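You operate a simulated robot arm through the tools that you are given. There is no shell and no other tool. Be economical: measure what you need, move in short steps, check, and stop when the job is done.

The job below is to be done with a simulated robot arm. You get a single attempt, and the scene is never put back.

## Task
Form a 15 mm socket on the blue-taped pipe.
Fine: set the depth knob, stand the pipe in the former ring, push the orange form button three times, press the release button, stand the pipe back in its pocket.

The check looks at the end state, three seconds after you hand in, the way a careful person would. Anything else that was tipped, shoved, dropped, spilled or broken makes it a failure.

## Robot
A 7-joint arm with a two-finger parallel gripper, fixed in place. Base frame: the origin is at the foot of the arm, x ahead of it, y to its left, z up; the work surface is at about z = 0.904. Readings come in m, degrees, newtons and seconds.
With the tool pointing down near the work surface it reaches from about 0.24 to 0.68 m from the base axis. Its first joint turns from -66.0 to 66.0 degrees. Payload 2.4 kg.
The tool frame sits at the grasp point between the pads (the TCP): z along the fingers, y along the line on which they close. The tips reach 0.03 m beyond it. The gripper opens to 0.094 m. The fingers are 0.028 m wide and 0.01 m thick; the gripper's body (0.05 by 0.096 m) begins 0.055 m behind the TCP.
Orientation is that of the tool frame in the base frame, as a unit quaternion [w, x, y, z]. With the fingers straight down and closing along the base's y, the tool's x points along the base's -x, its y along +y and its z along -z.

## Interface
- The arm moves only by the tool nudge_tool. Its argument "moves" is a list of rows, each a list of 2 entries, a list of its own where there are three numbers: the shift along the tool's x, y, z in m, then the turn, a rotation vector about the tool's x, y, z in rad. In form: [[[tx, ty, tz], [ax, ay, az]], ...]. A call has 1 to 10 rows; each row is the pose to reach, as a shift and turn from the pose commanded when the call began, along the tool's axes at that moment. "fingers" is the finger opening in m, from 0 to 0.094, set as the call begins (left out, the last holds). A row lasts 0.2 s, in which the tool goes at most 0.05 m and 8.6 degrees; a call with a longer step from one row to the next is refused whole, and so is a gripper value outside its range. Where a pose cannot be reached the arm comes as near as it can. A force on the tool above 90 N (or 10 N above the force at the start of the call, whichever is more), or a blocked arm, ends the call early, and 0.2 s more pass. Each finger travels about 0.153 m/s and halts on what it meets, pressing with about 42 N; the grip force reading is that of the motor and also rises with nothing between the fingers. The clock runs only during rows and for 0.2 s after the last one: add rows that repeat a pose to give the fingers time. It gives the time, the measured TCP pose, the force on the tool (base axes), the opening and the grip force at its end, in the units of the frame above (readings bear some noise).
- Cameras (640 x 400 px; columns grow to the right, rows downward): "scene" is fixed at [0.0251, 0.4582, 1.4593]; the picture's right is [-0.87, -0.49, 0.00], its down [-0.21, 0.37, -0.90] and it looks along [0.44, -0.79, -0.43] (base axes); focal length 344 px, centre (320, 200). "wrist" rides on the gripper at [-0.037, 0, -0.058] in the tool frame; the picture's right is [0.00, -1.00, 0.00], its down [0.97, 0.00, -0.24] and it looks along [0.24, 0.00, 0.97] (tool axes); focal length 218 px, centre (320, 200).
- camera(camera): a new picture of that camera. It takes no simulated time.
- measure_at(camera, pixels): for up to 12 pixels [column, row] of the newest picture of that camera ("zoom" is the newest enlarged one), the place [x, y, z] in the base frame of the surface seen there, good to about 0.002 m. It takes no simulated time.
- inspect(camera, box): a new picture of the part [left, top, right, bottom] of that camera's present view, enlarged. It takes no simulated time.
- hand_in(): hands the job in; it is judged then, once.

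Keep the steps short. Do not move on a guess: measure, check each grasp and each placing, and mend mistakes. In all there are 80 turns and 34 pictures (those below and enlarged ones count). Leave the gripper open and the arm clear of the work at the hand-in unless told otherwise, and finish with a single line.

The tools are called after ">>>" as name(argument=value, ...) on one line, values as JSON. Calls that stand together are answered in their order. nudge_tool: Moves the arm, as the interface text tells. Its arguments: {"type":"object","properties":{"moves":{"type":"array","items":{"type":"array"}},"fingers":{"type":"number"}},"required":["moves"]} The other tools are called the same way: camera (camera) takes a picture; measure_at (camera, pixels) gives the place of the surface under pixels of a picture; inspect (camera, box) takes an enlarged picture of a part of a camera's view; hand_in () hands the job in.

At the start:

```text
clock: 0.0
ee_pos: [0.4115, -0.1404, 1.2963]
tool_rot: [0.0, 0.001, 1.0, 0.0]
wrist_force: [0.4, 1.2, 0.5]
finger_gap: 0.0941
grasp_force: 0.0
```

scene: 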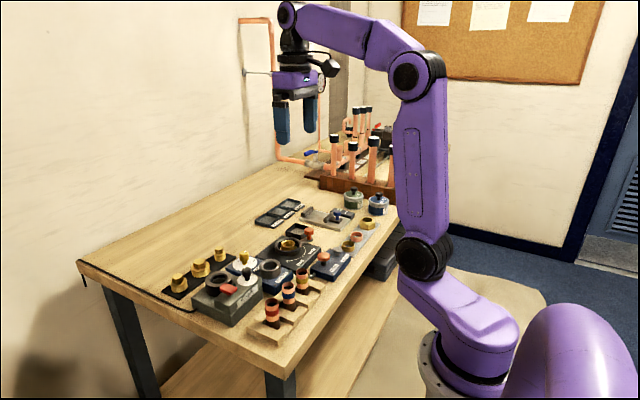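
wrist: 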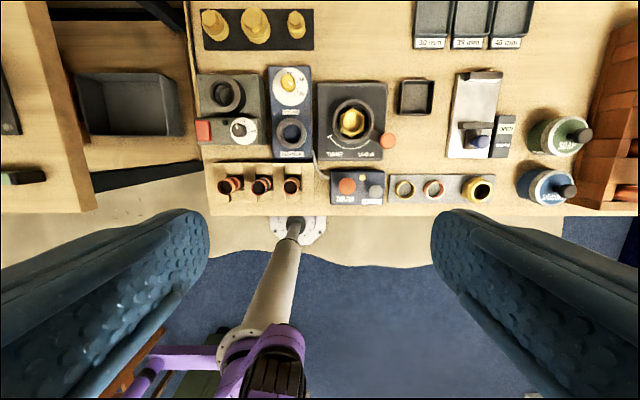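

The overview shows several devices. I'll enlarge the bench in both views to read labels and find the blue-taped pipe.

>>> inspect(camera="wrist", box=[190, 50, 410, 220])

>>> inspect(camera="scene", box=[160, 180, 400, 350])

>>> inspect(camera="scene", box=[290, 90, 410, 220])

```text
2.35 times, centred on (300, 135) of wrist
```

zoom: 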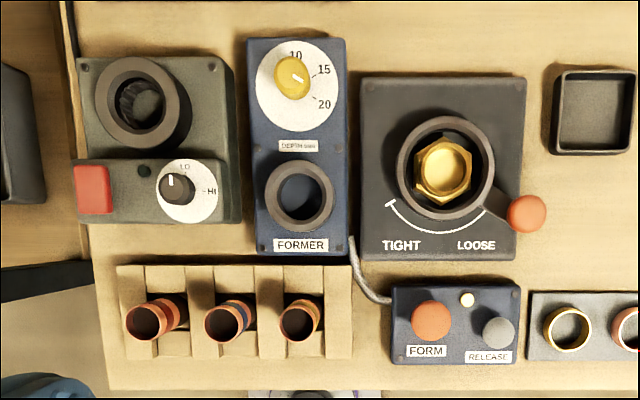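

```text
2.35 times, centred on (280, 265) of scene
```

zoom: 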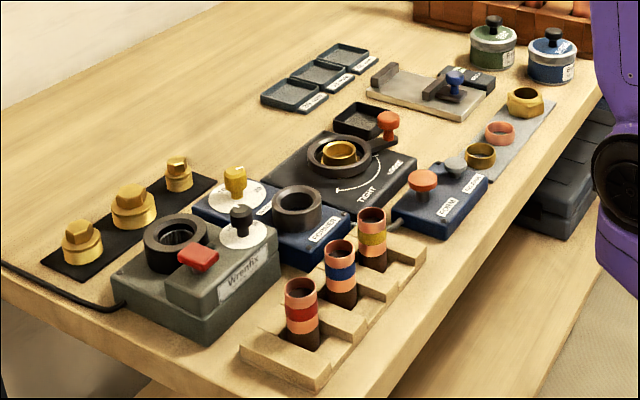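

```text
3.08 times, centred on (350, 155) of scene
```

zoom: 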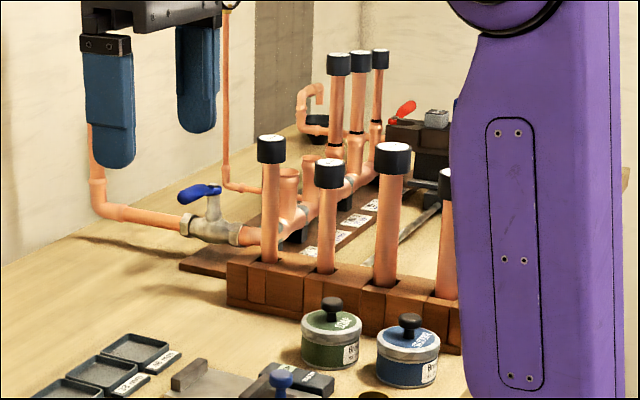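

The blue-taped pipe is the middle one. Next: closer look at the knob and measuring key points.

>>> inspect(camera="wrist", box=[264, 60, 318, 164])

>>> measure_at(camera="wrist", pixels=[[289, 81], [280, 100], [291, 132], [291, 121], [291, 144], [346, 186], [376, 191], [262, 182], [267, 185], [258, 177], [262, 207], [310, 155]])

```text
3.85 times, centred on (291, 112) of wrist
```

zoom: 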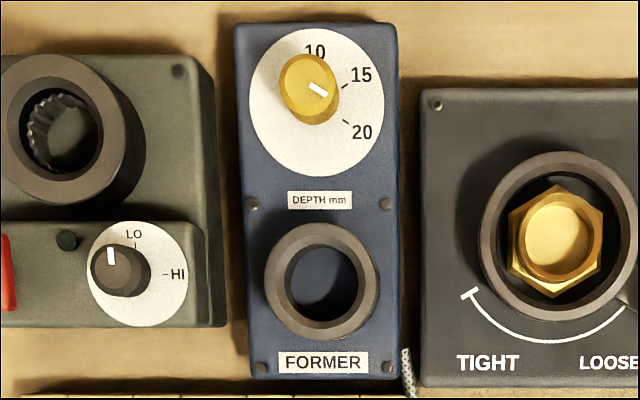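

```text
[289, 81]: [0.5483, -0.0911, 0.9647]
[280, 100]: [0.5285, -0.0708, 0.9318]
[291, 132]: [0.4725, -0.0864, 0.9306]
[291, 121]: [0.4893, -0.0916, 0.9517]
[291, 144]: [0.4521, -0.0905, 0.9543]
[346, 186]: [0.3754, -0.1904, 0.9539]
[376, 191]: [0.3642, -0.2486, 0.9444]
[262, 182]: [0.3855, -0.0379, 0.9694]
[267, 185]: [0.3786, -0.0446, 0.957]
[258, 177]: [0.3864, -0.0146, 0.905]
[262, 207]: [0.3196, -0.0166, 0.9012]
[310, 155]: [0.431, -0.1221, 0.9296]
```

The knob's white mark points to 20 (ticks about 60° apart); 15 is 60° counter-clockwise from above. I move above the knob to about z=1.10 for a closer look.

>>> nudge_tool(moves=[[[-0.0225, 0.0083, 0.0327], [0, 0, 0]], [[-0.045, 0.0167, 0.0653], [0, 0, 0]], [[-0.0675, 0.025, 0.098], [0, 0, 0]], [[-0.09, 0.0333, 0.1307], [0, 0, 0]], [[-0.1125, 0.0417, 0.1633], [0, 0, 0]], [[-0.135, 0.05, 0.196], [0, 0, 0]], [[-0.135, 0.05, 0.196], [0, 0, 0]]])

>>> camera(camera="wrist")

```text
clock: 1.6
ee_pos: [0.5489, -0.0906, 1.101]
tool_rot: [0.0, 0.0, 1.0, 0.0]
wrist_force: [-0.6, -0.3, -0.1]
finger_gap: 0.0938
grasp_force: 0.0
```

```text
27 pictures are left
```

wrist: 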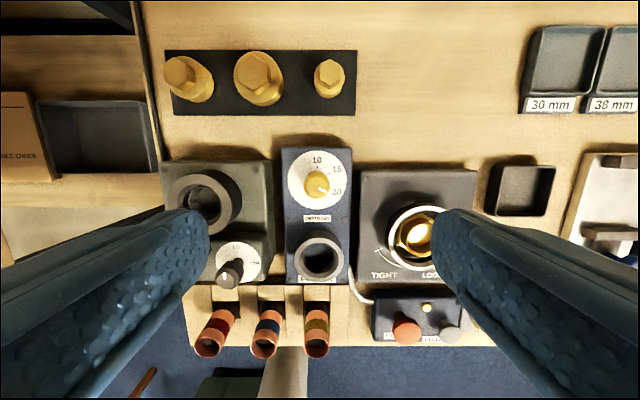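

I have a clear view of the dial; zooming in and measuring knob, former ring, and pipe.

>>> inspect(camera="wrist", box=[280, 142, 360, 202])

>>> measure_at(camera="wrist", pixels=[[316, 187], [308, 187], [325, 187], [316, 180], [316, 193], [290, 180], [346, 180], [318, 151], [318, 208], [319, 258], [302, 253], [338, 253]])

>>> measure_at(camera="wrist", pixels=[[319, 237], [319, 281], [297, 258], [342, 258], [249, 349], [276, 349], [264, 340], [264, 357], [264, 349], [269, 324], [406, 330], [447, 334]])

```text
6.67 times, centred on (320, 172) of wrist
```

zoom: 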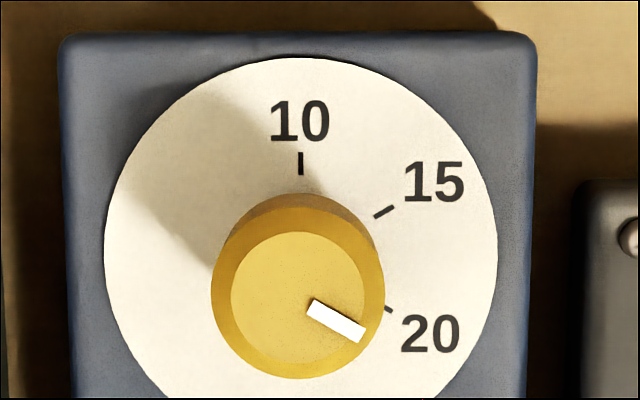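

```text
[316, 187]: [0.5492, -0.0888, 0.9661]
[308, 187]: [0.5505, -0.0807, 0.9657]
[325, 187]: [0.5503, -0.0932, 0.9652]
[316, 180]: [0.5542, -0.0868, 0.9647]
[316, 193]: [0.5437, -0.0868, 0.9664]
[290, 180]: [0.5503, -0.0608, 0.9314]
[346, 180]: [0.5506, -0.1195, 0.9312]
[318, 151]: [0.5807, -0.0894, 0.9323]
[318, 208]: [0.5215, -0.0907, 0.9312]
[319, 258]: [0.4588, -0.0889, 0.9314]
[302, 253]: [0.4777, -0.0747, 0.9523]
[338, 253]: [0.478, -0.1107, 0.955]
```

```text
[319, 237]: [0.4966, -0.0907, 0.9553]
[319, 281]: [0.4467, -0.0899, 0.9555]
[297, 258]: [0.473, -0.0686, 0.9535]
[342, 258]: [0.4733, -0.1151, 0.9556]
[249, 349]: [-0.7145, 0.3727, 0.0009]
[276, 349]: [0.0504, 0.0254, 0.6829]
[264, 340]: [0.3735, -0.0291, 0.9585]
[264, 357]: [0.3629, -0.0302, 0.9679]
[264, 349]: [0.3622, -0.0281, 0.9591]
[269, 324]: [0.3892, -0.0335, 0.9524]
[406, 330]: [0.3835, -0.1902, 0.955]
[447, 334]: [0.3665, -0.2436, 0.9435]
```

Knob center ≈ (0.550, -0.089), top z 0.9655, dial z 0.9315. I pre-turn +30° about tool z, narrow the fingers to 0.05, and descend to z≈1.01.

>>> nudge_tool(moves=[[[-0.001, 0.0, 0.022], [0, 0, 0.131]], [[-0.001, 0.0, 0.045], [0, 0, 0.262]], [[-0.001, 0.0, 0.068], [0, 0, 0.393]], [[-0.001, 0.0, 0.09], [0, 0, 0.524]], [[-0.001, 0.0, 0.09], [0, 0, 0.524]]], fingers=0.05)

>>> camera(camera="wrist")

```text
clock: 2.8
ee_pos: [0.5481, -0.0917, 1.0096]
tool_rot: [0.0, 0.259, 0.966, 0.0]
wrist_force: [-0.4, 0.4, 0.8]
finger_gap: 0.0499
grasp_force: 0.0
```

```text
25 pictures are left
```

wrist: 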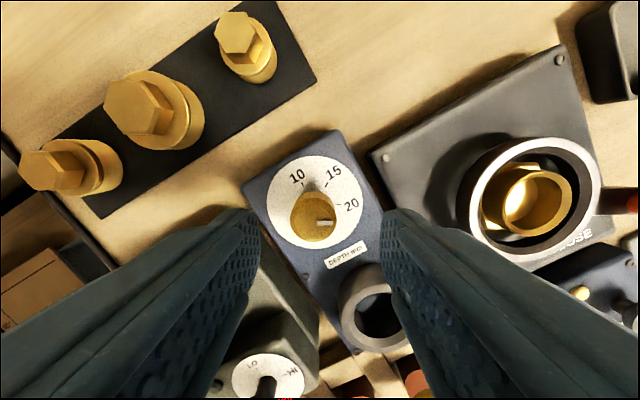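

I measure the knob top and dial rim here for fine alignment.

>>> measure_at(camera="wrist", pixels=[[295, 211], [333, 211], [314, 193], [314, 220], [270, 200], [366, 207], [303, 158], [310, 247]])

```text
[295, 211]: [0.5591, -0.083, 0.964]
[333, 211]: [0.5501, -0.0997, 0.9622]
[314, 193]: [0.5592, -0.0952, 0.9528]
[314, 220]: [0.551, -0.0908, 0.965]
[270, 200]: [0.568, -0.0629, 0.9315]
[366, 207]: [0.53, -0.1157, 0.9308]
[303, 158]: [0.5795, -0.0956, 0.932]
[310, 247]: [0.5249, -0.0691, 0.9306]
```

Knob center (0.5505, -0.090): shift about +2 mm in tool y, and descend 43 mm so that tips end ~5 mm above the dial; then close.

>>> nudge_tool(moves=[[[-0.001, 0.0023, 0.015], [0, 0, 0]], [[-0.001, 0.0023, 0.03], [0, 0, 0]], [[-0.001, 0.0023, 0.0425], [0, 0, 0]], [[-0.001, 0.0023, 0.0425], [0, 0, 0]]])

>>> nudge_tool(moves=[[[0, 0, 0], [0, 0, 0]], [[0, 0, 0], [0, 0, 0]]], fingers=0.012)

```text
clock: 3.8
ee_pos: [0.5494, -0.0889, 0.9671]
tool_rot: [0.0, 0.259, 0.966, 0.0]
wrist_force: [-0.3, -0.7, 1.3]
finger_gap: 0.0501
grasp_force: 0.0
```

```text
clock: 4.4
ee_pos: [0.5513, -0.0896, 0.9679]
tool_rot: [0.001, 0.258, 0.966, 0.0]
wrist_force: [3.9, 4.7, -4.3]
finger_gap: 0.0238
grasp_force: 44.8
```

Gripped (0.0238 m, small side force). Turn -60° about tool z in 8 rows.

>>> nudge_tool(moves=[[[0, 0, 0], [0, 0, -0.131]], [[0, 0, 0], [0, 0, -0.262]], [[0, 0, 0], [0, 0, -0.393]], [[0, 0, 0], [0, 0, -0.524]], [[0, 0, 0], [0, 0, -0.654]], [[0, 0, 0], [0, 0, -0.785]], [[0, 0, 0], [0, 0, -0.916]], [[0, 0, 0], [0, 0, -1.047]], [[0, 0, 0], [0, 0, -1.047]]])

>>> nudge_tool(moves=[[[0, 0, 0], [0, 0, 0]], [[0, 0, 0], [0, 0, 0]], [[0, 0, -0.03], [0, 0, 0]], [[0, 0, -0.07], [0, 0, 0]], [[0, 0, -0.07], [0, 0, 0]]], fingers=0.05)

>>> inspect(camera="wrist", box=[240, 130, 400, 230])

```text
clock: 6.4
ee_pos: [0.5497, -0.0867, 0.9676]
tool_rot: [0.0, -0.26, 0.966, 0.0]
wrist_force: [16.4, 16.2, -21.9]
finger_gap: 0.0241
grasp_force: 45.1
```

```text
clock: 7.6
ee_pos: [0.5485, -0.0887, 1.0394]
tool_rot: [0.0, -0.259, 0.966, 0.0]
wrist_force: [0.4, 0.8, -0.1]
finger_gap: 0.0502
grasp_force: 0.1
```

```text
4.00 times, centred on (320, 180) of wrist
```

zoom: 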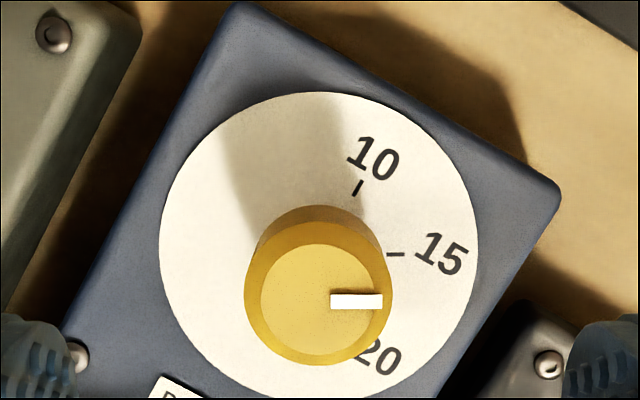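

The mark is now parallel to the 15 tick, pointing at 15. Next: go above the blue-taped pipe at about z=1.07, turning back to 0°.

>>> nudge_tool(moves=[[[0.025, 0.027, -0.03], [0, 0, 0.105]], [[0.05, 0.054, -0.03], [0, 0, 0.21]], [[0.076, 0.082, -0.03], [0, 0, 0.314]], [[0.102, 0.109, -0.03], [0, 0, 0.419]], [[0.127, 0.136, -0.03], [0, 0, 0.524]], [[0.127, 0.136, -0.03], [0, 0, 0.524]]], fingers=0.04)

>>> camera(camera="wrist")

```text
clock: 9.0
ee_pos: [0.3704, -0.0341, 1.0672]
tool_rot: [0.001, 0.001, 1.0, 0.0]
wrist_force: [-0.9, 0.1, 0.4]
finger_gap: 0.0402
grasp_force: 0.0
```

```text
23 pictures are left
```

wrist: 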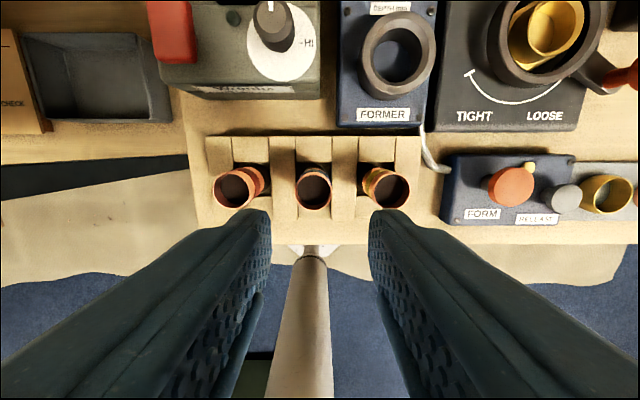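

>>> measure_at(camera="wrist", pixels=[[297, 188], [330, 188], [314, 173], [314, 208], [314, 195], [283, 200], [314, 164], [345, 200], [283, 150], [235, 190], [392, 190], [314, 228]])

>>> inspect(camera="wrist", box=[195, 125, 435, 275])

>>> inspect(camera="scene", box=[240, 240, 340, 360])

```text
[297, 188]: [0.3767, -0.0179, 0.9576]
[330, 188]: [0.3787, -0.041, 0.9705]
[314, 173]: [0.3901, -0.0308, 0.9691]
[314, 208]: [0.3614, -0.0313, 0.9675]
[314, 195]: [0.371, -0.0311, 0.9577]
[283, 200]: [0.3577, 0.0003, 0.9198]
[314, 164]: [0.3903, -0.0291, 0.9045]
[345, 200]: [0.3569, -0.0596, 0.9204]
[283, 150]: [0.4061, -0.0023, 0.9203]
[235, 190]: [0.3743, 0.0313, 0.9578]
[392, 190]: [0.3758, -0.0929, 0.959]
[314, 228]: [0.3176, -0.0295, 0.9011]
```

```text
2.67 times, centred on (315, 200) of wrist
```

zoom: 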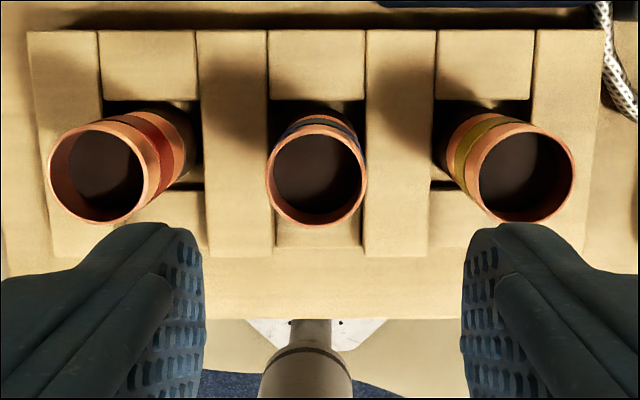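

```text
3.33 times, centred on (290, 300) of scene
```

zoom: 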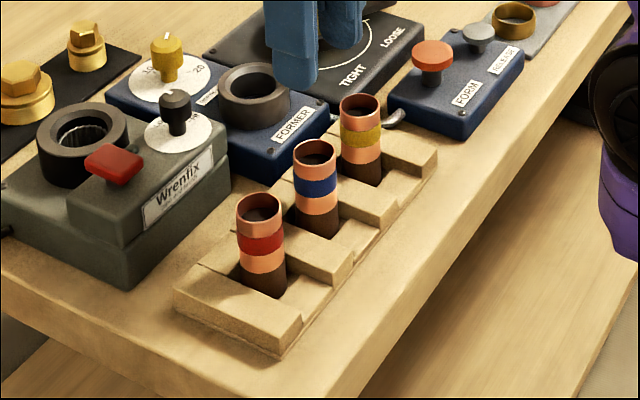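

Pipe centre ≈ (0.3755, -0.0305), top z 0.969, pocket floor 0.9045, diameter ≈27 mm, neighbours 62 mm away. I align and descend to TCP z≈0.966.

>>> nudge_tool(moves=[[[-0.005, 0.004, 0.02], [0, 0, 0]], [[-0.005, 0.004, 0.05], [0, 0, 0]], [[-0.005, 0.004, 0.08], [0, 0, 0]], [[-0.005, 0.004, 0.101], [0, 0, 0]], [[-0.005, 0.004, 0.101], [0, 0, 0]]], fingers=0.044)

>>> camera(camera="wrist")

```text
clock: 10.2
ee_pos: [0.3773, -0.0307, 0.9663]
tool_rot: [0.001, 0.0, 1.0, -0.001]
wrist_force: [0.2, 0.9, -1.1]
finger_gap: 0.0441
grasp_force: 0.0
```

```text
20 pictures are left
```

wrist: 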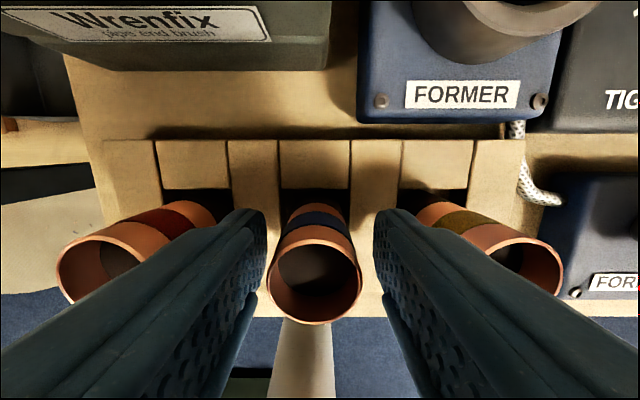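

Pipe lies between the fingers, about 1.5 mm to +y. Correct and close.

>>> nudge_tool(moves=[[[0, 0.0013, 0], [0, 0, 0]], [[0, 0.0013, 0], [0, 0, 0]], [[0, 0.0013, 0], [0, 0, 0]]], fingers=0.015)

>>> nudge_tool(moves=[[[0, 0, -0.03], [0, 0, 0]], [[0, 0, -0.07], [0, 0, 0]], [[0, 0, -0.1], [0, 0, 0]], [[0, 0, -0.1], [0, 0, 0]]])

>>> camera(camera="scene")

```text
clock: 11.0
ee_pos: [0.3757, -0.0293, 0.9667]
tool_rot: [0.001, 0.0, 1.0, 0.0]
wrist_force: [0.0, 0.1, -0.8]
finger_gap: 0.0263
grasp_force: 41.9
```

```text
clock: 12.0
ee_pos: [0.3769, -0.0291, 1.0678]
tool_rot: [0.0, 0.0, 1.0, 0.0]
wrist_force: [0.2, 0.3, 0.1]
finger_gap: 0.0264
grasp_force: 41.8
```

```text
19 pictures are left
```

scene: 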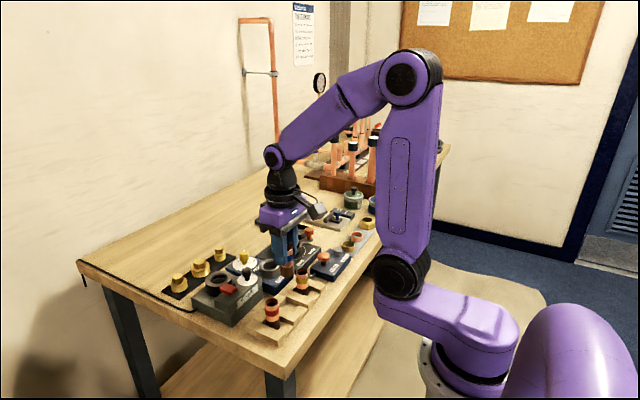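

Pipe is held (gap 0.0264). I'll read the wall poster and carry the pipe over the former ring (~0.4715, -0.091).

>>> inspect(camera="scene", box=[286, 0, 334, 70])

>>> nudge_tool(moves=[[[-0.024, -0.0155, 0], [0, 0, 0]], [[-0.0475, -0.031, 0], [0, 0, 0]], [[-0.071, -0.0465, 0], [0, 0, 0]], [[-0.095, -0.062, 0], [0, 0, 0]], [[-0.095, -0.062, 0], [0, 0, 0]]])

>>> camera(camera="wrist")

```text
5.71 times, centred on (310, 35) of scene
```

zoom: 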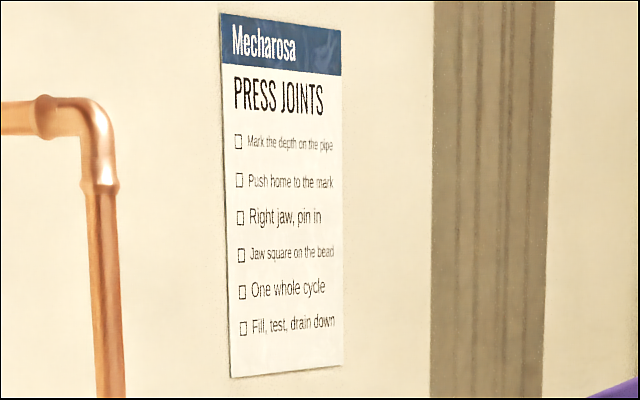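

```text
clock: 13.2
ee_pos: [0.4718, -0.0929, 1.0689]
tool_rot: [0.0, 0.0, 1.0, -0.001]
wrist_force: [-0.4, 0.7, 0.0]
finger_gap: 0.0266
grasp_force: 42.6
```

```text
17 pictures are left
```

wrist: 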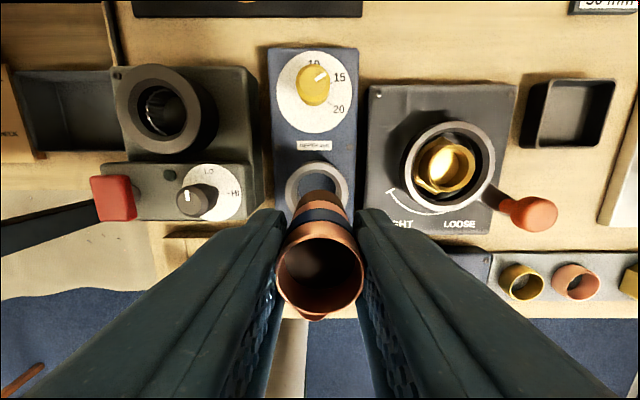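

Measuring ring rim and pipe rim.

>>> measure_at(camera="wrist", pixels=[[287, 187], [348, 187], [317, 158], [317, 165], [295, 187], [341, 187], [317, 177], [321, 240], [321, 317], [280, 275], [362, 275], [317, 133]])

>>> inspect(camera="wrist", box=[260, 150, 380, 330])

```text
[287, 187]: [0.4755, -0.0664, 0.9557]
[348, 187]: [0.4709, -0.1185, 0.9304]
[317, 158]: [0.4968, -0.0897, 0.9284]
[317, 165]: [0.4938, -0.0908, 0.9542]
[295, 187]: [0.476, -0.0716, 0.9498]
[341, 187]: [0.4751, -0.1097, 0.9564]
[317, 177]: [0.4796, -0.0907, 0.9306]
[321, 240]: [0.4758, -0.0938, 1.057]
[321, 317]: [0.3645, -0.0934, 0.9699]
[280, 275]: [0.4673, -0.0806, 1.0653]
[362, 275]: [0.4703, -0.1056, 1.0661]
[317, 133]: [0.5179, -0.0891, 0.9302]
```

```text
2.22 times, centred on (320, 240) of wrist
```

zoom: 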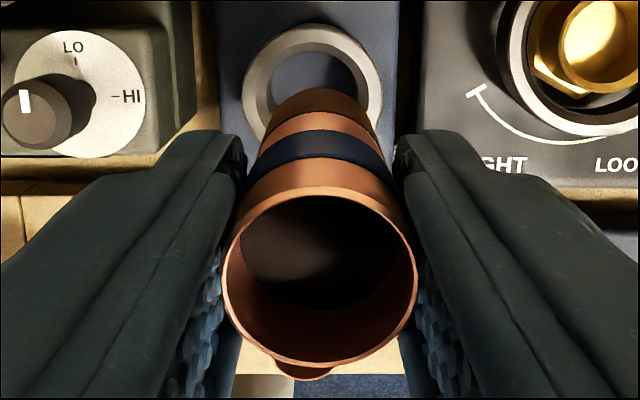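

Pipe needs about +2.6 mm in y and +1.7 mm in x. Shift, lower 42 mm to just above the ring, then look again.

>>> nudge_tool(moves=[[[-0.0017, 0.0026, 0.0], [0, 0, 0]], [[-0.0017, 0.0026, 0.02], [0, 0, 0]], [[-0.0017, 0.0026, 0.042], [0, 0, 0]], [[-0.0017, 0.0026, 0.042], [0, 0, 0]]])

>>> camera(camera="wrist")

>>> inspect(camera="scene", box=[245, 235, 325, 295])

```text
clock: 14.2
ee_pos: [0.473, -0.089, 1.0243]
tool_rot: [-0.001, 0.0, 1.0, 0.0]
wrist_force: [-0.2, -0.9, -0.3]
finger_gap: 0.0268
grasp_force: 42.0
```

```text
15 pictures are left
```

wrist: 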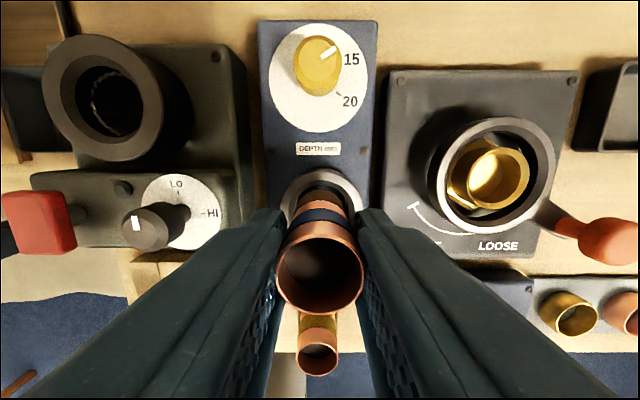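

```text
6.67 times, centred on (285, 265) of scene
```

zoom: 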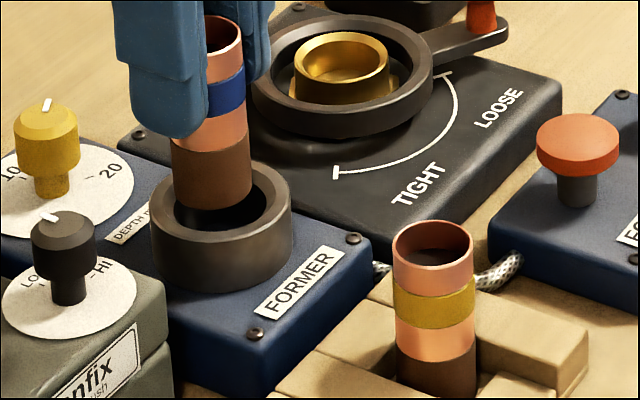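

In the scene zoom the pipe bottom (cols 171–252) is left of the ring centre (~221). I measure before inserting.

>>> measure_at(camera="zoom", pixels=[[155, 212], [288, 212], [220, 236], [165, 230], [270, 180], [176, 160], [248, 160], [212, 170], [212, 195], [200, 120], [205, 233], [280, 220]])

>>> inspect(camera="wrist", box=[270, 155, 370, 255])

```text
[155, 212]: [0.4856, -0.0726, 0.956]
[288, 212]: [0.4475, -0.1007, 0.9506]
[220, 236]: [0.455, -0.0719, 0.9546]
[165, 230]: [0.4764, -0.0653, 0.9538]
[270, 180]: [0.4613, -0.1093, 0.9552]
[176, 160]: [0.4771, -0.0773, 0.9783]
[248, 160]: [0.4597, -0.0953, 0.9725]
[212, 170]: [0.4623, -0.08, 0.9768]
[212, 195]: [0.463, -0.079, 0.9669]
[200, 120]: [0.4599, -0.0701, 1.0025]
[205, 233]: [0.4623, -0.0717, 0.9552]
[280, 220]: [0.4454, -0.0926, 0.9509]
```

```text
4.00 times, centred on (320, 205) of wrist
```

zoom: 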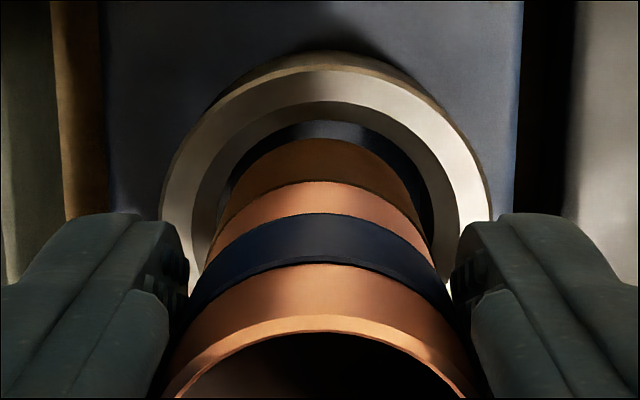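

Both views agree: pipe should move about -2.6 mm in x and -0.8 mm in y. Do that and check from the scene.

>>> nudge_tool(moves=[[[0.0026, -0.0008, 0.0], [0, 0, 0]], [[0.0026, -0.0008, 0.003], [0, 0, 0]], [[0.0026, -0.0008, 0.003], [0, 0, 0]]])

>>> inspect(camera="scene", box=[250, 245, 300, 285])

```text
clock: 15.0
ee_pos: [0.4705, -0.0897, 1.0214]
tool_rot: [0.0, 0.0, 1.0, 0.0]
wrist_force: [-0.1, -0.2, -0.6]
finger_gap: 0.0265
grasp_force: 41.7
```

```text
10.00 times, centred on (275, 265) of scene
```

zoom: 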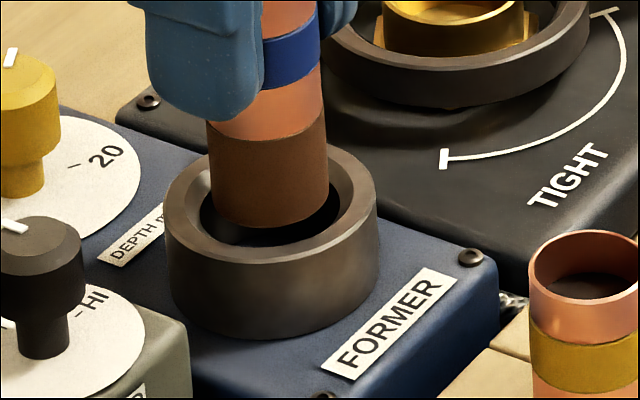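

The pipe now sits centred over the hole. Lower 10 mm, then on with force checks.

>>> nudge_tool(moves=[[[0, 0, 0.005], [0, 0, 0]], [[0, 0, 0.01], [0, 0, 0]], [[0, 0, 0.015], [0, 0, 0]]])

>>> nudge_tool(moves=[[[0, 0, 0.005], [0, 0, 0]], [[0, 0, 0.01], [0, 0, 0]], [[0, 0, 0.0125], [0, 0, 0]], [[0, 0, 0.0125], [0, 0, 0]]])

>>> inspect(camera="scene", box=[250, 235, 310, 285])

```text
clock: 15.8
ee_pos: [0.4709, -0.0894, 1.0069]
tool_rot: [0.0, -0.001, 1.0, 0.0]
wrist_force: [-0.2, 0.3, -0.8]
finger_gap: 0.0267
grasp_force: 42.4
```

```text
clock: 16.8
ee_pos: [0.4725, -0.0894, 0.9941]
tool_rot: [0.002, 0.001, 1.0, 0.0]
wrist_force: [-4.3, 1.8, 28.1]
finger_gap: 0.0265
grasp_force: 41.4
```

```text
8.00 times, centred on (280, 260) of scene
```

zoom: 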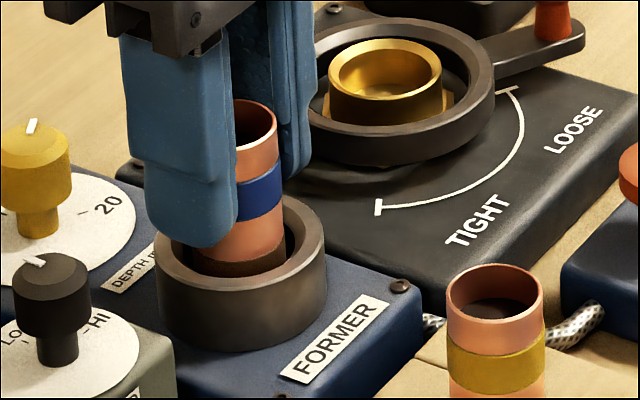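

Contact with 28 N at TCP z 0.994, matching the pipe standing on the former floor. Open to 0.05 and lift straight up.

>>> nudge_tool(moves=[[[0, 0, -0.0005], [0, 0, 0]], [[0, 0, -0.0005], [0, 0, 0]]], fingers=0.05)

>>> nudge_tool(moves=[[[0, 0, -0.03], [0, 0, 0]], [[0, 0, -0.06], [0, 0, 0]], [[0, 0, -0.08], [0, 0, 0]], [[0, 0, -0.08], [0, 0, 0]]])

>>> camera(camera="wrist")

```text
clock: 17.4
ee_pos: [0.4704, -0.0892, 0.9943]
tool_rot: [0.0, 0.0, 1.0, 0.0]
wrist_force: [0.4, -0.6, 0.3]
finger_gap: 0.0499
grasp_force: 0.1
```

```text
clock: 18.4
ee_pos: [0.4715, -0.0891, 1.0747]
tool_rot: [-0.001, 0.001, 1.0, 0.0]
wrist_force: [-0.4, 0.3, 0.6]
finger_gap: 0.0499
grasp_force: 0.0
```

```text
10 pictures are left
```

wrist: 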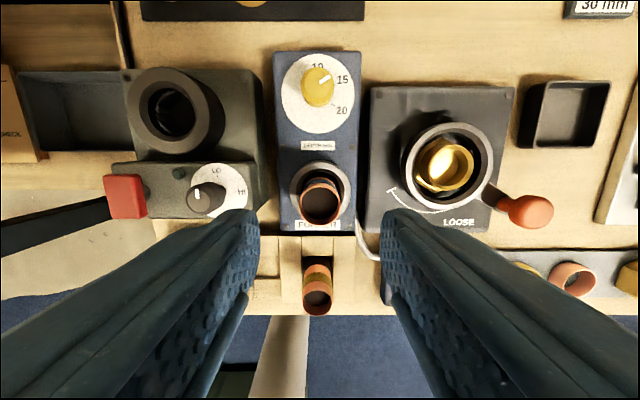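

The pipe stands centred in the former. Close fingers and move above the form button at ≈(0.377, -0.1895).

>>> nudge_tool(moves=[[[0.0235, -0.025, 0.0], [0, 0, 0]], [[0.047, -0.05, 0.0], [0, 0, 0]], [[0.0705, -0.075, 0.007], [0, 0, 0]], [[0.094, -0.1004, 0.0147], [0, 0, 0]], [[0.094, -0.1004, 0.0147], [0, 0, 0]]], fingers=0.0)

>>> camera(camera="wrist")

```text
clock: 19.6
ee_pos: [0.3748, -0.1873, 1.0603]
tool_rot: [0.0, 0.0, 1.0, 0.0]
wrist_force: [0.2, 0.4, 0.2]
finger_gap: 0.0001
grasp_force: 33.0
```

```text
9 pictures are left
```

wrist: 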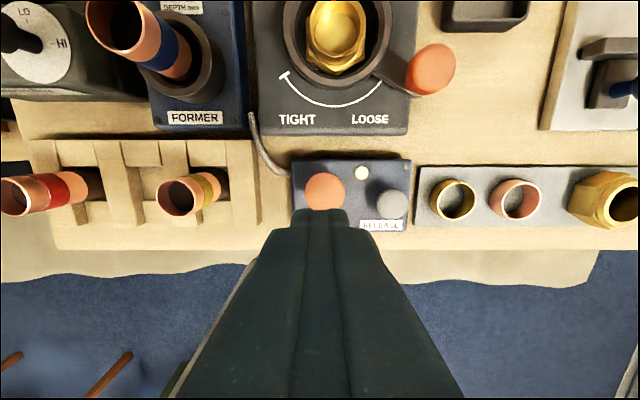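

>>> measure_at(camera="wrist", pixels=[[308, 190], [342, 190], [325, 175], [325, 190], [325, 203], [325, 207], [391, 205], [380, 205], [403, 205], [391, 192], [391, 215], [362, 173]])

```text
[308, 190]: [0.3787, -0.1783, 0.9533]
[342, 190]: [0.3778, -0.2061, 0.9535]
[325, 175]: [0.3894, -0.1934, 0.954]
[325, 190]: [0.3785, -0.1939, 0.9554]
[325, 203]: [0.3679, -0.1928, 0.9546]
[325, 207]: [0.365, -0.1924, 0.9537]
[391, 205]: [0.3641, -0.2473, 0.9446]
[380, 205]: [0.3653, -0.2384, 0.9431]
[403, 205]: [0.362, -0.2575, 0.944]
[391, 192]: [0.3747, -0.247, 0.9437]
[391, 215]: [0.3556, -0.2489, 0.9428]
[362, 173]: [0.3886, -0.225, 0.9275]
```

Form cap centre (0.377, -0.192), top z 0.9545. Align, drop to TCP z≈0.99 (tips 5 mm above the cap).

>>> nudge_tool(moves=[[[-0.002, -0.004, 0.02], [0, 0, 0]], [[-0.002, -0.004, 0.05], [0, 0, 0]], [[-0.002, -0.004, 0.07], [0, 0, 0]], [[-0.002, -0.004, 0.07], [0, 0, 0]]])

>>> nudge_tool(moves=[[[0, 0, 0.004], [0, 0, 0]], [[0, 0, 0.007], [0, 0, 0]], [[0, 0, 0.009], [0, 0, 0]], [[0, 0, 0.009], [0, 0, 0]]])

```text
clock: 20.6
ee_pos: [0.3791, -0.1953, 0.9923]
tool_rot: [0.0, 0.0, 1.0, 0.0]
wrist_force: [0.0, 0.5, -0.7]
finger_gap: 0.0
grasp_force: 32.9
```

```text
clock: 21.6
ee_pos: [0.3798, -0.1946, 0.9813]
tool_rot: [0.0, -0.001, 1.0, 0.0]
wrist_force: [0.1, -0.9, 1.3]
finger_gap: 0.0
grasp_force: 32.6
```

Light contact starts (tip ≈0.951). Continue down 2 mm at a time.

>>> nudge_tool(moves=[[[0, 0, 0.001], [0, 0, 0]], [[0, 0, 0.002], [0, 0, 0]], [[0, 0, 0.002], [0, 0, 0]]])

>>> inspect(camera="scene", box=[280, 220, 380, 290])

```text
clock: 22.4
ee_pos: [0.3793, -0.1942, 0.9786]
tool_rot: [0.0, 0.0, 1.0, 0.0]
wrist_force: [1.6, -0.2, 3.0]
finger_gap: 0.0
grasp_force: 32.7
```

```text
5.71 times, centred on (330, 255) of scene
```

zoom: 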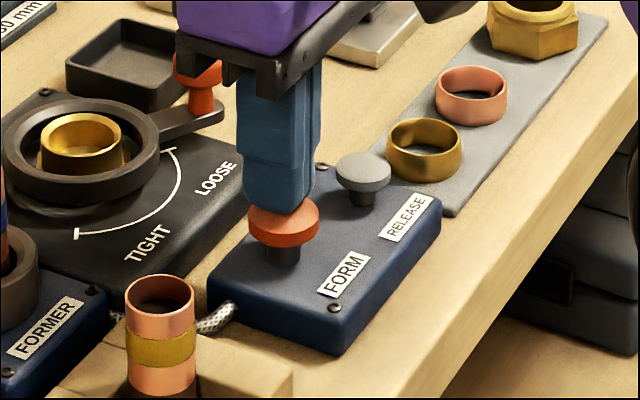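

Touching on the cap, spring ~3 N. Continue the same push to find its bottom.

>>> nudge_tool(moves=[[[0, 0, 0.001], [0, 0, 0]], [[0, 0, 0.002], [0, 0, 0]], [[0, 0, 0.002], [0, 0, 0]]])

>>> nudge_tool(moves=[[[0, 0, 0.001], [0, 0, 0]], [[0, 0, 0.002], [0, 0, 0]], [[0, 0, 0.002], [0, 0, 0]]])

```text
clock: 23.2
ee_pos: [0.3799, -0.1948, 0.9756]
tool_rot: [0.0, 0.0, 1.0, 0.001]
wrist_force: [-0.2, -0.7, 3.5]
finger_gap: 0.0001
grasp_force: 32.5
```

```text
clock: 24.0
ee_pos: [0.3793, -0.1932, 0.9743]
tool_rot: [-0.001, 0.0, 1.0, 0.0]
wrist_force: [0.7, -0.2, 4.4]
finger_gap: 0.0
grasp_force: 33.2
```

Still soft spring (4.4 N). Continue.

>>> nudge_tool(moves=[[[0, 0, 0.001], [0, 0, 0]], [[0, 0, 0.002], [0, 0, 0]], [[0, 0, 0.002], [0, 0, 0]]])

>>> inspect(camera="scene", box=[260, 220, 350, 290])

```text
clock: 24.8
ee_pos: [0.3802, -0.1937, 0.9734]
tool_rot: [-0.001, 0.0, 1.0, 0.0]
wrist_force: [-0.5, -1.3, 4.7]
finger_gap: 0.0003
grasp_force: 33.2
```

```text
5.71 times, centred on (305, 255) of scene
```

zoom: 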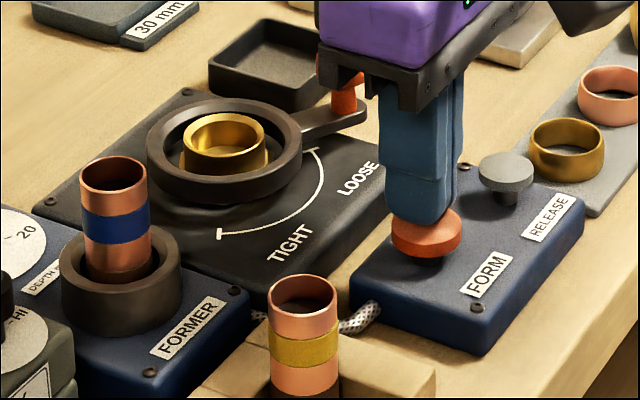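

The cap is nearly down. Push another 2–3 mm to bottom.

>>> nudge_tool(moves=[[[0, 0, 0.001], [0, 0, 0]], [[0, 0, 0.002], [0, 0, 0]], [[0, 0, 0.002], [0, 0, 0]]])

>>> nudge_tool(moves=[[[0, 0, 0.001], [0, 0, 0]], [[0, 0, 0.002], [0, 0, 0]], [[0, 0, 0.002], [0, 0, 0]]])

```text
clock: 25.6
ee_pos: [0.3788, -0.1938, 0.9711]
tool_rot: [0.0, 0.0, 1.0, 0.0]
wrist_force: [2.0, -2.1, 5.1]
finger_gap: 0.0001
grasp_force: 33.1
```

```text
clock: 26.4
ee_pos: [0.3785, -0.1943, 0.9686]
tool_rot: [0.0, 0.0, 1.0, 0.0]
wrist_force: [1.3, 2.3, 15.1]
finger_gap: 0.0001
grasp_force: 33.4
```

Bottomed (15 N). Raise 30 mm so the button releases, and look at lamp and pipe.

>>> nudge_tool(moves=[[[0, 0, -0.01], [0, 0, 0]], [[0, 0, -0.03], [0, 0, 0]], [[0, 0, -0.03], [0, 0, 0]], [[0, 0, -0.03], [0, 0, 0]], [[0, 0, -0.03], [0, 0, 0]]])

>>> camera(camera="wrist")

```text
clock: 27.6
ee_pos: [0.3788, -0.1936, 1.0002]
tool_rot: [0.0, 0.0, 1.0, 0.0]
wrist_force: [-0.5, 0.2, -0.3]
finger_gap: 0.0
grasp_force: 32.5
```

```text
6 pictures are left
```

wrist: 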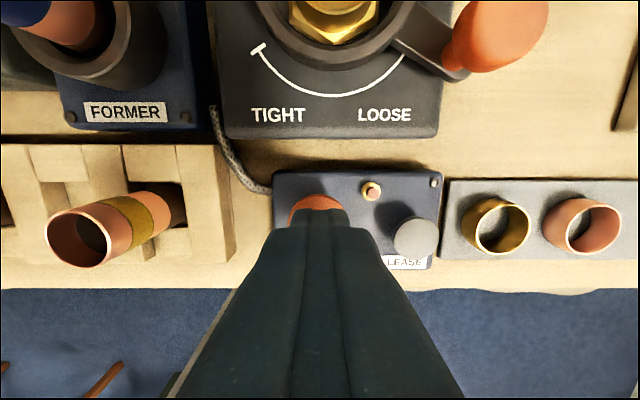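

First press done; the lamp now has a reddish core. Second press: same full stroke down, hold, and up.

>>> nudge_tool(moves=[[[0, 0, 0.012], [0, 0, 0]], [[0, 0, 0.02], [0, 0, 0]], [[0, 0, 0.026], [0, 0, 0]], [[0, 0, 0.03], [0, 0, 0]], [[0, 0, 0.03], [0, 0, 0]], [[0, 0, 0.03], [0, 0, 0]]])

>>> nudge_tool(moves=[[[0, 0, -0.01], [0, 0, 0]], [[0, 0, -0.03], [0, 0, 0]], [[0, 0, -0.03], [0, 0, 0]], [[0, 0, -0.03], [0, 0, 0]], [[0, 0, -0.03], [0, 0, 0]]])

>>> inspect(camera="wrist", box=[280, 170, 440, 270])

```text
clock: 29.0
ee_pos: [0.3774, -0.1942, 0.9682]
tool_rot: [0.0, 0.0, 1.0, 0.0]
wrist_force: [-4.1, 6.5, 19.2]
finger_gap: 0.0
grasp_force: 33.6
```

```text
clock: 30.2
ee_pos: [0.3785, -0.1936, 0.9984]
tool_rot: [0.001, 0.0, 1.0, 0.0]
wrist_force: [0.7, 0.2, -0.1]
finger_gap: 0.0002
grasp_force: 33.0
```

```text
4.00 times, centred on (360, 220) of wrist
```

zoom: 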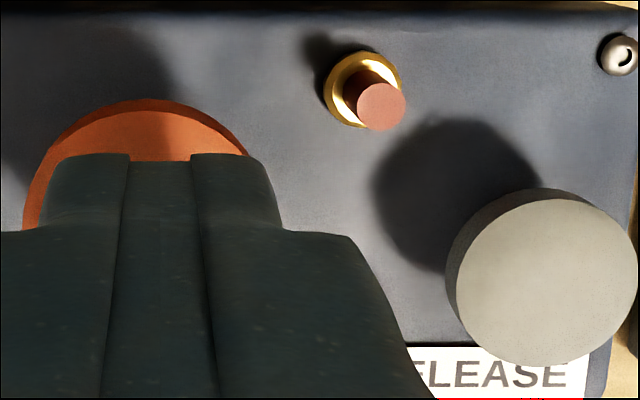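

A small pin rises out of the panel with each press, taller now — two strokes counted. Third press.

>>> nudge_tool(moves=[[[0, 0, 0.012], [0, 0, 0]], [[0, 0, 0.02], [0, 0, 0]], [[0, 0, 0.026], [0, 0, 0]], [[0, 0, 0.03], [0, 0, 0]], [[0, 0, 0.03], [0, 0, 0]], [[0, 0, 0.03], [0, 0, 0]]])

>>> nudge_tool(moves=[[[0, 0, -0.01], [0, 0, 0]], [[0, 0, -0.03], [0, 0, 0]], [[0, 0, -0.03], [0, 0, 0]], [[0, 0, -0.03], [0, 0, 0]], [[0, 0, -0.03], [0, 0, 0]]])

>>> inspect(camera="wrist", box=[280, 170, 440, 270])

```text
clock: 31.6
ee_pos: [0.3796, -0.1939, 0.97]
tool_rot: [0.001, 0.0, 1.0, 0.0]
wrist_force: [-2.9, -3.6, 12.3]
finger_gap: 0.0001
grasp_force: 32.6
```

```text
clock: 32.8
ee_pos: [0.3789, -0.1926, 0.9993]
tool_rot: [0.0, 0.0, 1.0, 0.0]
wrist_force: [-0.7, -0.3, 0.1]
finger_gap: 0.0
grasp_force: 32.8
```

```text
4.00 times, centred on (360, 220) of wrist
```

zoom: 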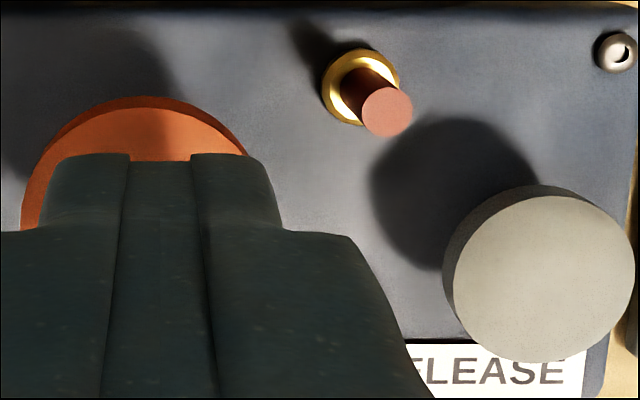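

Pin is higher again: three strokes. Now over to the release button (0.3645, -0.2475).

>>> nudge_tool(moves=[[[0.005, -0.018, -0.01], [0, 0, 0]], [[0.0138, -0.054, -0.01], [0, 0, 0]], [[0.0138, -0.054, 0.01], [0, 0, 0]], [[0.0138, -0.054, 0.015], [0, 0, 0]], [[0.0138, -0.054, 0.015], [0, 0, 0]]])

>>> nudge_tool(moves=[[[0, 0, 0.005], [0, 0, 0]], [[0, 0, 0.01], [0, 0, 0]], [[0, 0, 0.014], [0, 0, 0]], [[0, 0, 0.016], [0, 0, 0]], [[0, 0, 0.016], [0, 0, 0]]])

```text
clock: 34.0
ee_pos: [0.3665, -0.2488, 0.9833]
tool_rot: [0.0, 0.0, 1.0, 0.0]
wrist_force: [0.8, -0.2, -0.6]
finger_gap: 0.0001
grasp_force: 33.0
```

```text
clock: 35.2
ee_pos: [0.3658, -0.2489, 0.9678]
tool_rot: [0.0, 0.0, 1.0, 0.0]
wrist_force: [0.7, 0.9, 2.9]
finger_gap: 0.0001
grasp_force: 32.6
```

On the spring (2.9 N). Continue to bottom.

>>> nudge_tool(moves=[[[0, 0, 0.002], [0, 0, 0]], [[0, 0, 0.003], [0, 0, 0]], [[0, 0, 0.003], [0, 0, 0]]])

>>> nudge_tool(moves=[[[0, 0, 0.001], [0, 0, 0]], [[0, 0, 0.002], [0, 0, 0]], [[0, 0, 0.002], [0, 0, 0]]])

```text
clock: 36.0
ee_pos: [0.366, -0.2494, 0.9648]
tool_rot: [0.001, 0.0, 1.0, 0.0]
wrist_force: [2.6, 2.3, 19.4]
finger_gap: 0.0002
grasp_force: 32.6
```

```text
clock: 36.8
ee_pos: [0.3658, -0.2488, 0.9636]
tool_rot: [0.001, -0.001, 1.0, -0.001]
wrist_force: [7.5, 4.4, 38.4]
finger_gap: 0.0
grasp_force: 33.1
```

Bottomed. Raise to z≈1.075, then back above the former with fingers opening to 0.05.

>>> nudge_tool(moves=[[[0, 0, -0.03], [0, 0, 0]], [[0, 0, -0.07], [0, 0, 0]], [[0, 0, -0.111], [0, 0, 0]], [[-0.026, 0.04, -0.111], [0, 0, 0]], [[-0.052, 0.08, -0.111], [0, 0, 0]], [[-0.078, 0.12, -0.111], [0, 0, 0]], [[-0.1055, 0.1595, -0.111], [0, 0, 0]], [[-0.1055, 0.1595, -0.111], [0, 0, 0]]], fingers=0.05)

>>> camera(camera="wrist")

```text
clock: 38.6
ee_pos: [0.4705, -0.0883, 1.077]
tool_rot: [-0.001, -0.001, 1.0, 0.0]
wrist_force: [-0.2, -1.1, -0.5]
finger_gap: 0.0499
grasp_force: 0.0
```

```text
3 pictures are left
```

wrist: 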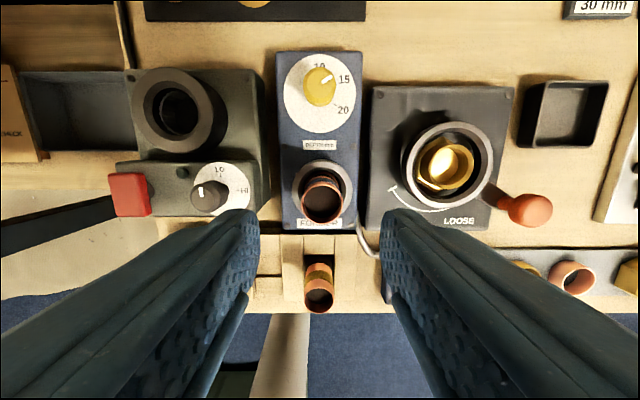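

Pipe rim is ~1.5 mm toward -y of the tool centre. Measuring the rim to confirm height.

>>> measure_at(camera="wrist", pixels=[[303, 200], [342, 200], [322, 181], [322, 222], [322, 220], [322, 183]])

```text
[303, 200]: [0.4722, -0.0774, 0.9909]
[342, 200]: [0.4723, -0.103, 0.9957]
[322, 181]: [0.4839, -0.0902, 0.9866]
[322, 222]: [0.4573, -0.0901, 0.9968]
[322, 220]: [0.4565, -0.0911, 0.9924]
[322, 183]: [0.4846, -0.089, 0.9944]
```

Rim centre (0.4706, -0.0902), top 0.996 as before. Descend to z≈0.9945 and grip.

>>> nudge_tool(moves=[[[0, -0.0016, 0.03], [0, 0, 0]], [[0, -0.0016, 0.06], [0, 0, 0]], [[0, -0.0016, 0.082], [0, 0, 0]], [[0, -0.0016, 0.082], [0, 0, 0]]])

>>> nudge_tool(moves=[[[0, 0, 0], [0, 0, 0]], [[0, 0, 0], [0, 0, 0]], [[0, 0, 0], [0, 0, 0]]], fingers=0.015)

```text
clock: 39.6
ee_pos: [0.4711, -0.0907, 0.9909]
tool_rot: [0.0, 0.001, 1.0, 0.0]
wrist_force: [0.0, 0.7, 0.1]
finger_gap: 0.0499
grasp_force: 0.1
```

```text
clock: 40.4
ee_pos: [0.4707, -0.0916, 0.9911]
tool_rot: [0.0, -0.001, 1.0, 0.0]
wrist_force: [-0.4, -0.5, 0.2]
finger_gap: 0.0269
grasp_force: 42.6
```

Gripped at 0.0269. Lift 75 mm straight up and look at the socket from the scene.

>>> nudge_tool(moves=[[[0, 0, -0.01], [0, 0, 0]], [[0, 0, -0.03], [0, 0, 0]], [[0, 0, -0.055], [0, 0, 0]], [[0, 0, -0.075], [0, 0, 0]], [[0, 0, -0.075], [0, 0, 0]]])

>>> nudge_tool(moves=[[[0.024, 0.015, 0], [0, 0, 0]], [[0.047, 0.03, 0], [0, 0, 0]], [[0.07, 0.045, 0], [0, 0, 0]], [[0.0938, 0.0607, 0], [0, 0, 0]], [[0.0938, 0.0607, 0.0], [0, 0, 0]]])

```text
clock: 41.6
ee_pos: [0.4697, -0.0909, 1.0678]
tool_rot: [0.0, 0.0, 1.0, 0.0]
wrist_force: [-0.3, 0.5, 0.0]
finger_gap: 0.0266
grasp_force: 41.7
```

```text
clock: 42.8
ee_pos: [0.377, -0.0292, 1.0685]
tool_rot: [0.0, 0.0, 1.0, -0.001]
wrist_force: [-0.8, 0.1, -0.1]
finger_gap: 0.0266
grasp_force: 41.5
```

Above the pocket at the former grip position. Lower 80 mm so the bottom is ~8 mm above the block, then inspect.

>>> nudge_tool(moves=[[[0, 0, 0.03], [0, 0, 0]], [[0, 0, 0.06], [0, 0, 0]], [[0, 0, 0.08], [0, 0, 0]], [[0, 0, 0.08], [0, 0, 0]]])

>>> inspect(camera="scene", box=[255, 255, 335, 335])

```text
clock: 43.8
ee_pos: [0.3761, -0.0301, 0.9872]
tool_rot: [0.0, 0.0, 1.0, 0.0]
wrist_force: [-0.4, 0.1, -0.9]
finger_gap: 0.0265
grasp_force: 41.5
```

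```text
5.00 times, centred on (295, 295) of scene
```

zoom: 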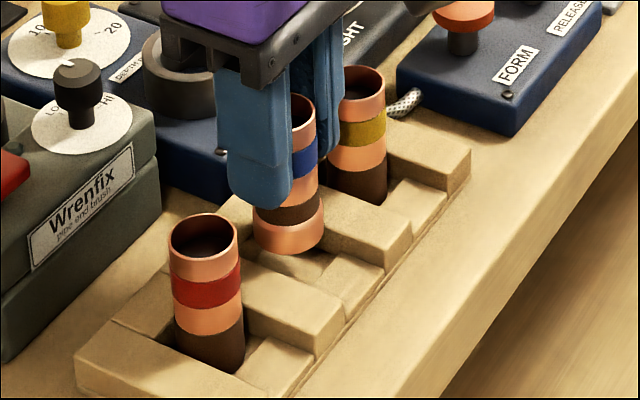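

The flared socket is visible at the bottom. Lower in steps into the pocket.

>>> nudge_tool(moves=[[[0, 0, 0.006], [0, 0, 0]], [[0, 0, 0.012], [0, 0, 0]], [[0, 0, 0.018], [0, 0, 0]], [[0, 0, 0.018], [0, 0, 0]]])

>>> nudge_tool(moves=[[[0, 0, 0.002], [0, 0, 0]], [[0, 0, 0.004], [0, 0, 0]], [[0, 0, 0.004], [0, 0, 0]]])

```text
clock: 44.8
ee_pos: [0.377, -0.0291, 0.9676]
tool_rot: [0.0, 0.0, 1.0, 0.0]
wrist_force: [1.0, -0.4, -0.2]
finger_gap: 0.0266
grasp_force: 42.3
```

```text
clock: 45.6
ee_pos: [0.3763, -0.0307, 0.9652]
tool_rot: [0.0, 0.0, 1.0, 0.0]
wrist_force: [0.6, -0.3, 0.5]
finger_gap: 0.0266
grasp_force: 42.4
```

No contact yet; another 1 mm at a time.

>>> nudge_tool(moves=[[[0, 0, 0.001], [0, 0, 0]], [[0, 0, 0.0015], [0, 0, 0]], [[0, 0, 0.0015], [0, 0, 0]]])

>>> nudge_tool(moves=[[[0, 0, 0.001], [0, 0, 0]], [[0, 0, 0.0015], [0, 0, 0]], [[0, 0, 0.0015], [0, 0, 0]]])

```text
clock: 46.4
ee_pos: [0.3762, -0.0285, 0.9651]
tool_rot: [0.001, 0.0, 1.0, 0.001]
wrist_force: [-2.7, 0.4, 29.0]
finger_gap: 0.0266
grasp_force: 41.2
```

```text
clock: 47.2
ee_pos: [0.3771, -0.0306, 0.9624]
tool_rot: [0.002, 0.0, 1.0, 0.0]
wrist_force: [2.4, 3.3, 28.0]
finger_gap: 0.0266
grasp_force: 42.1
```

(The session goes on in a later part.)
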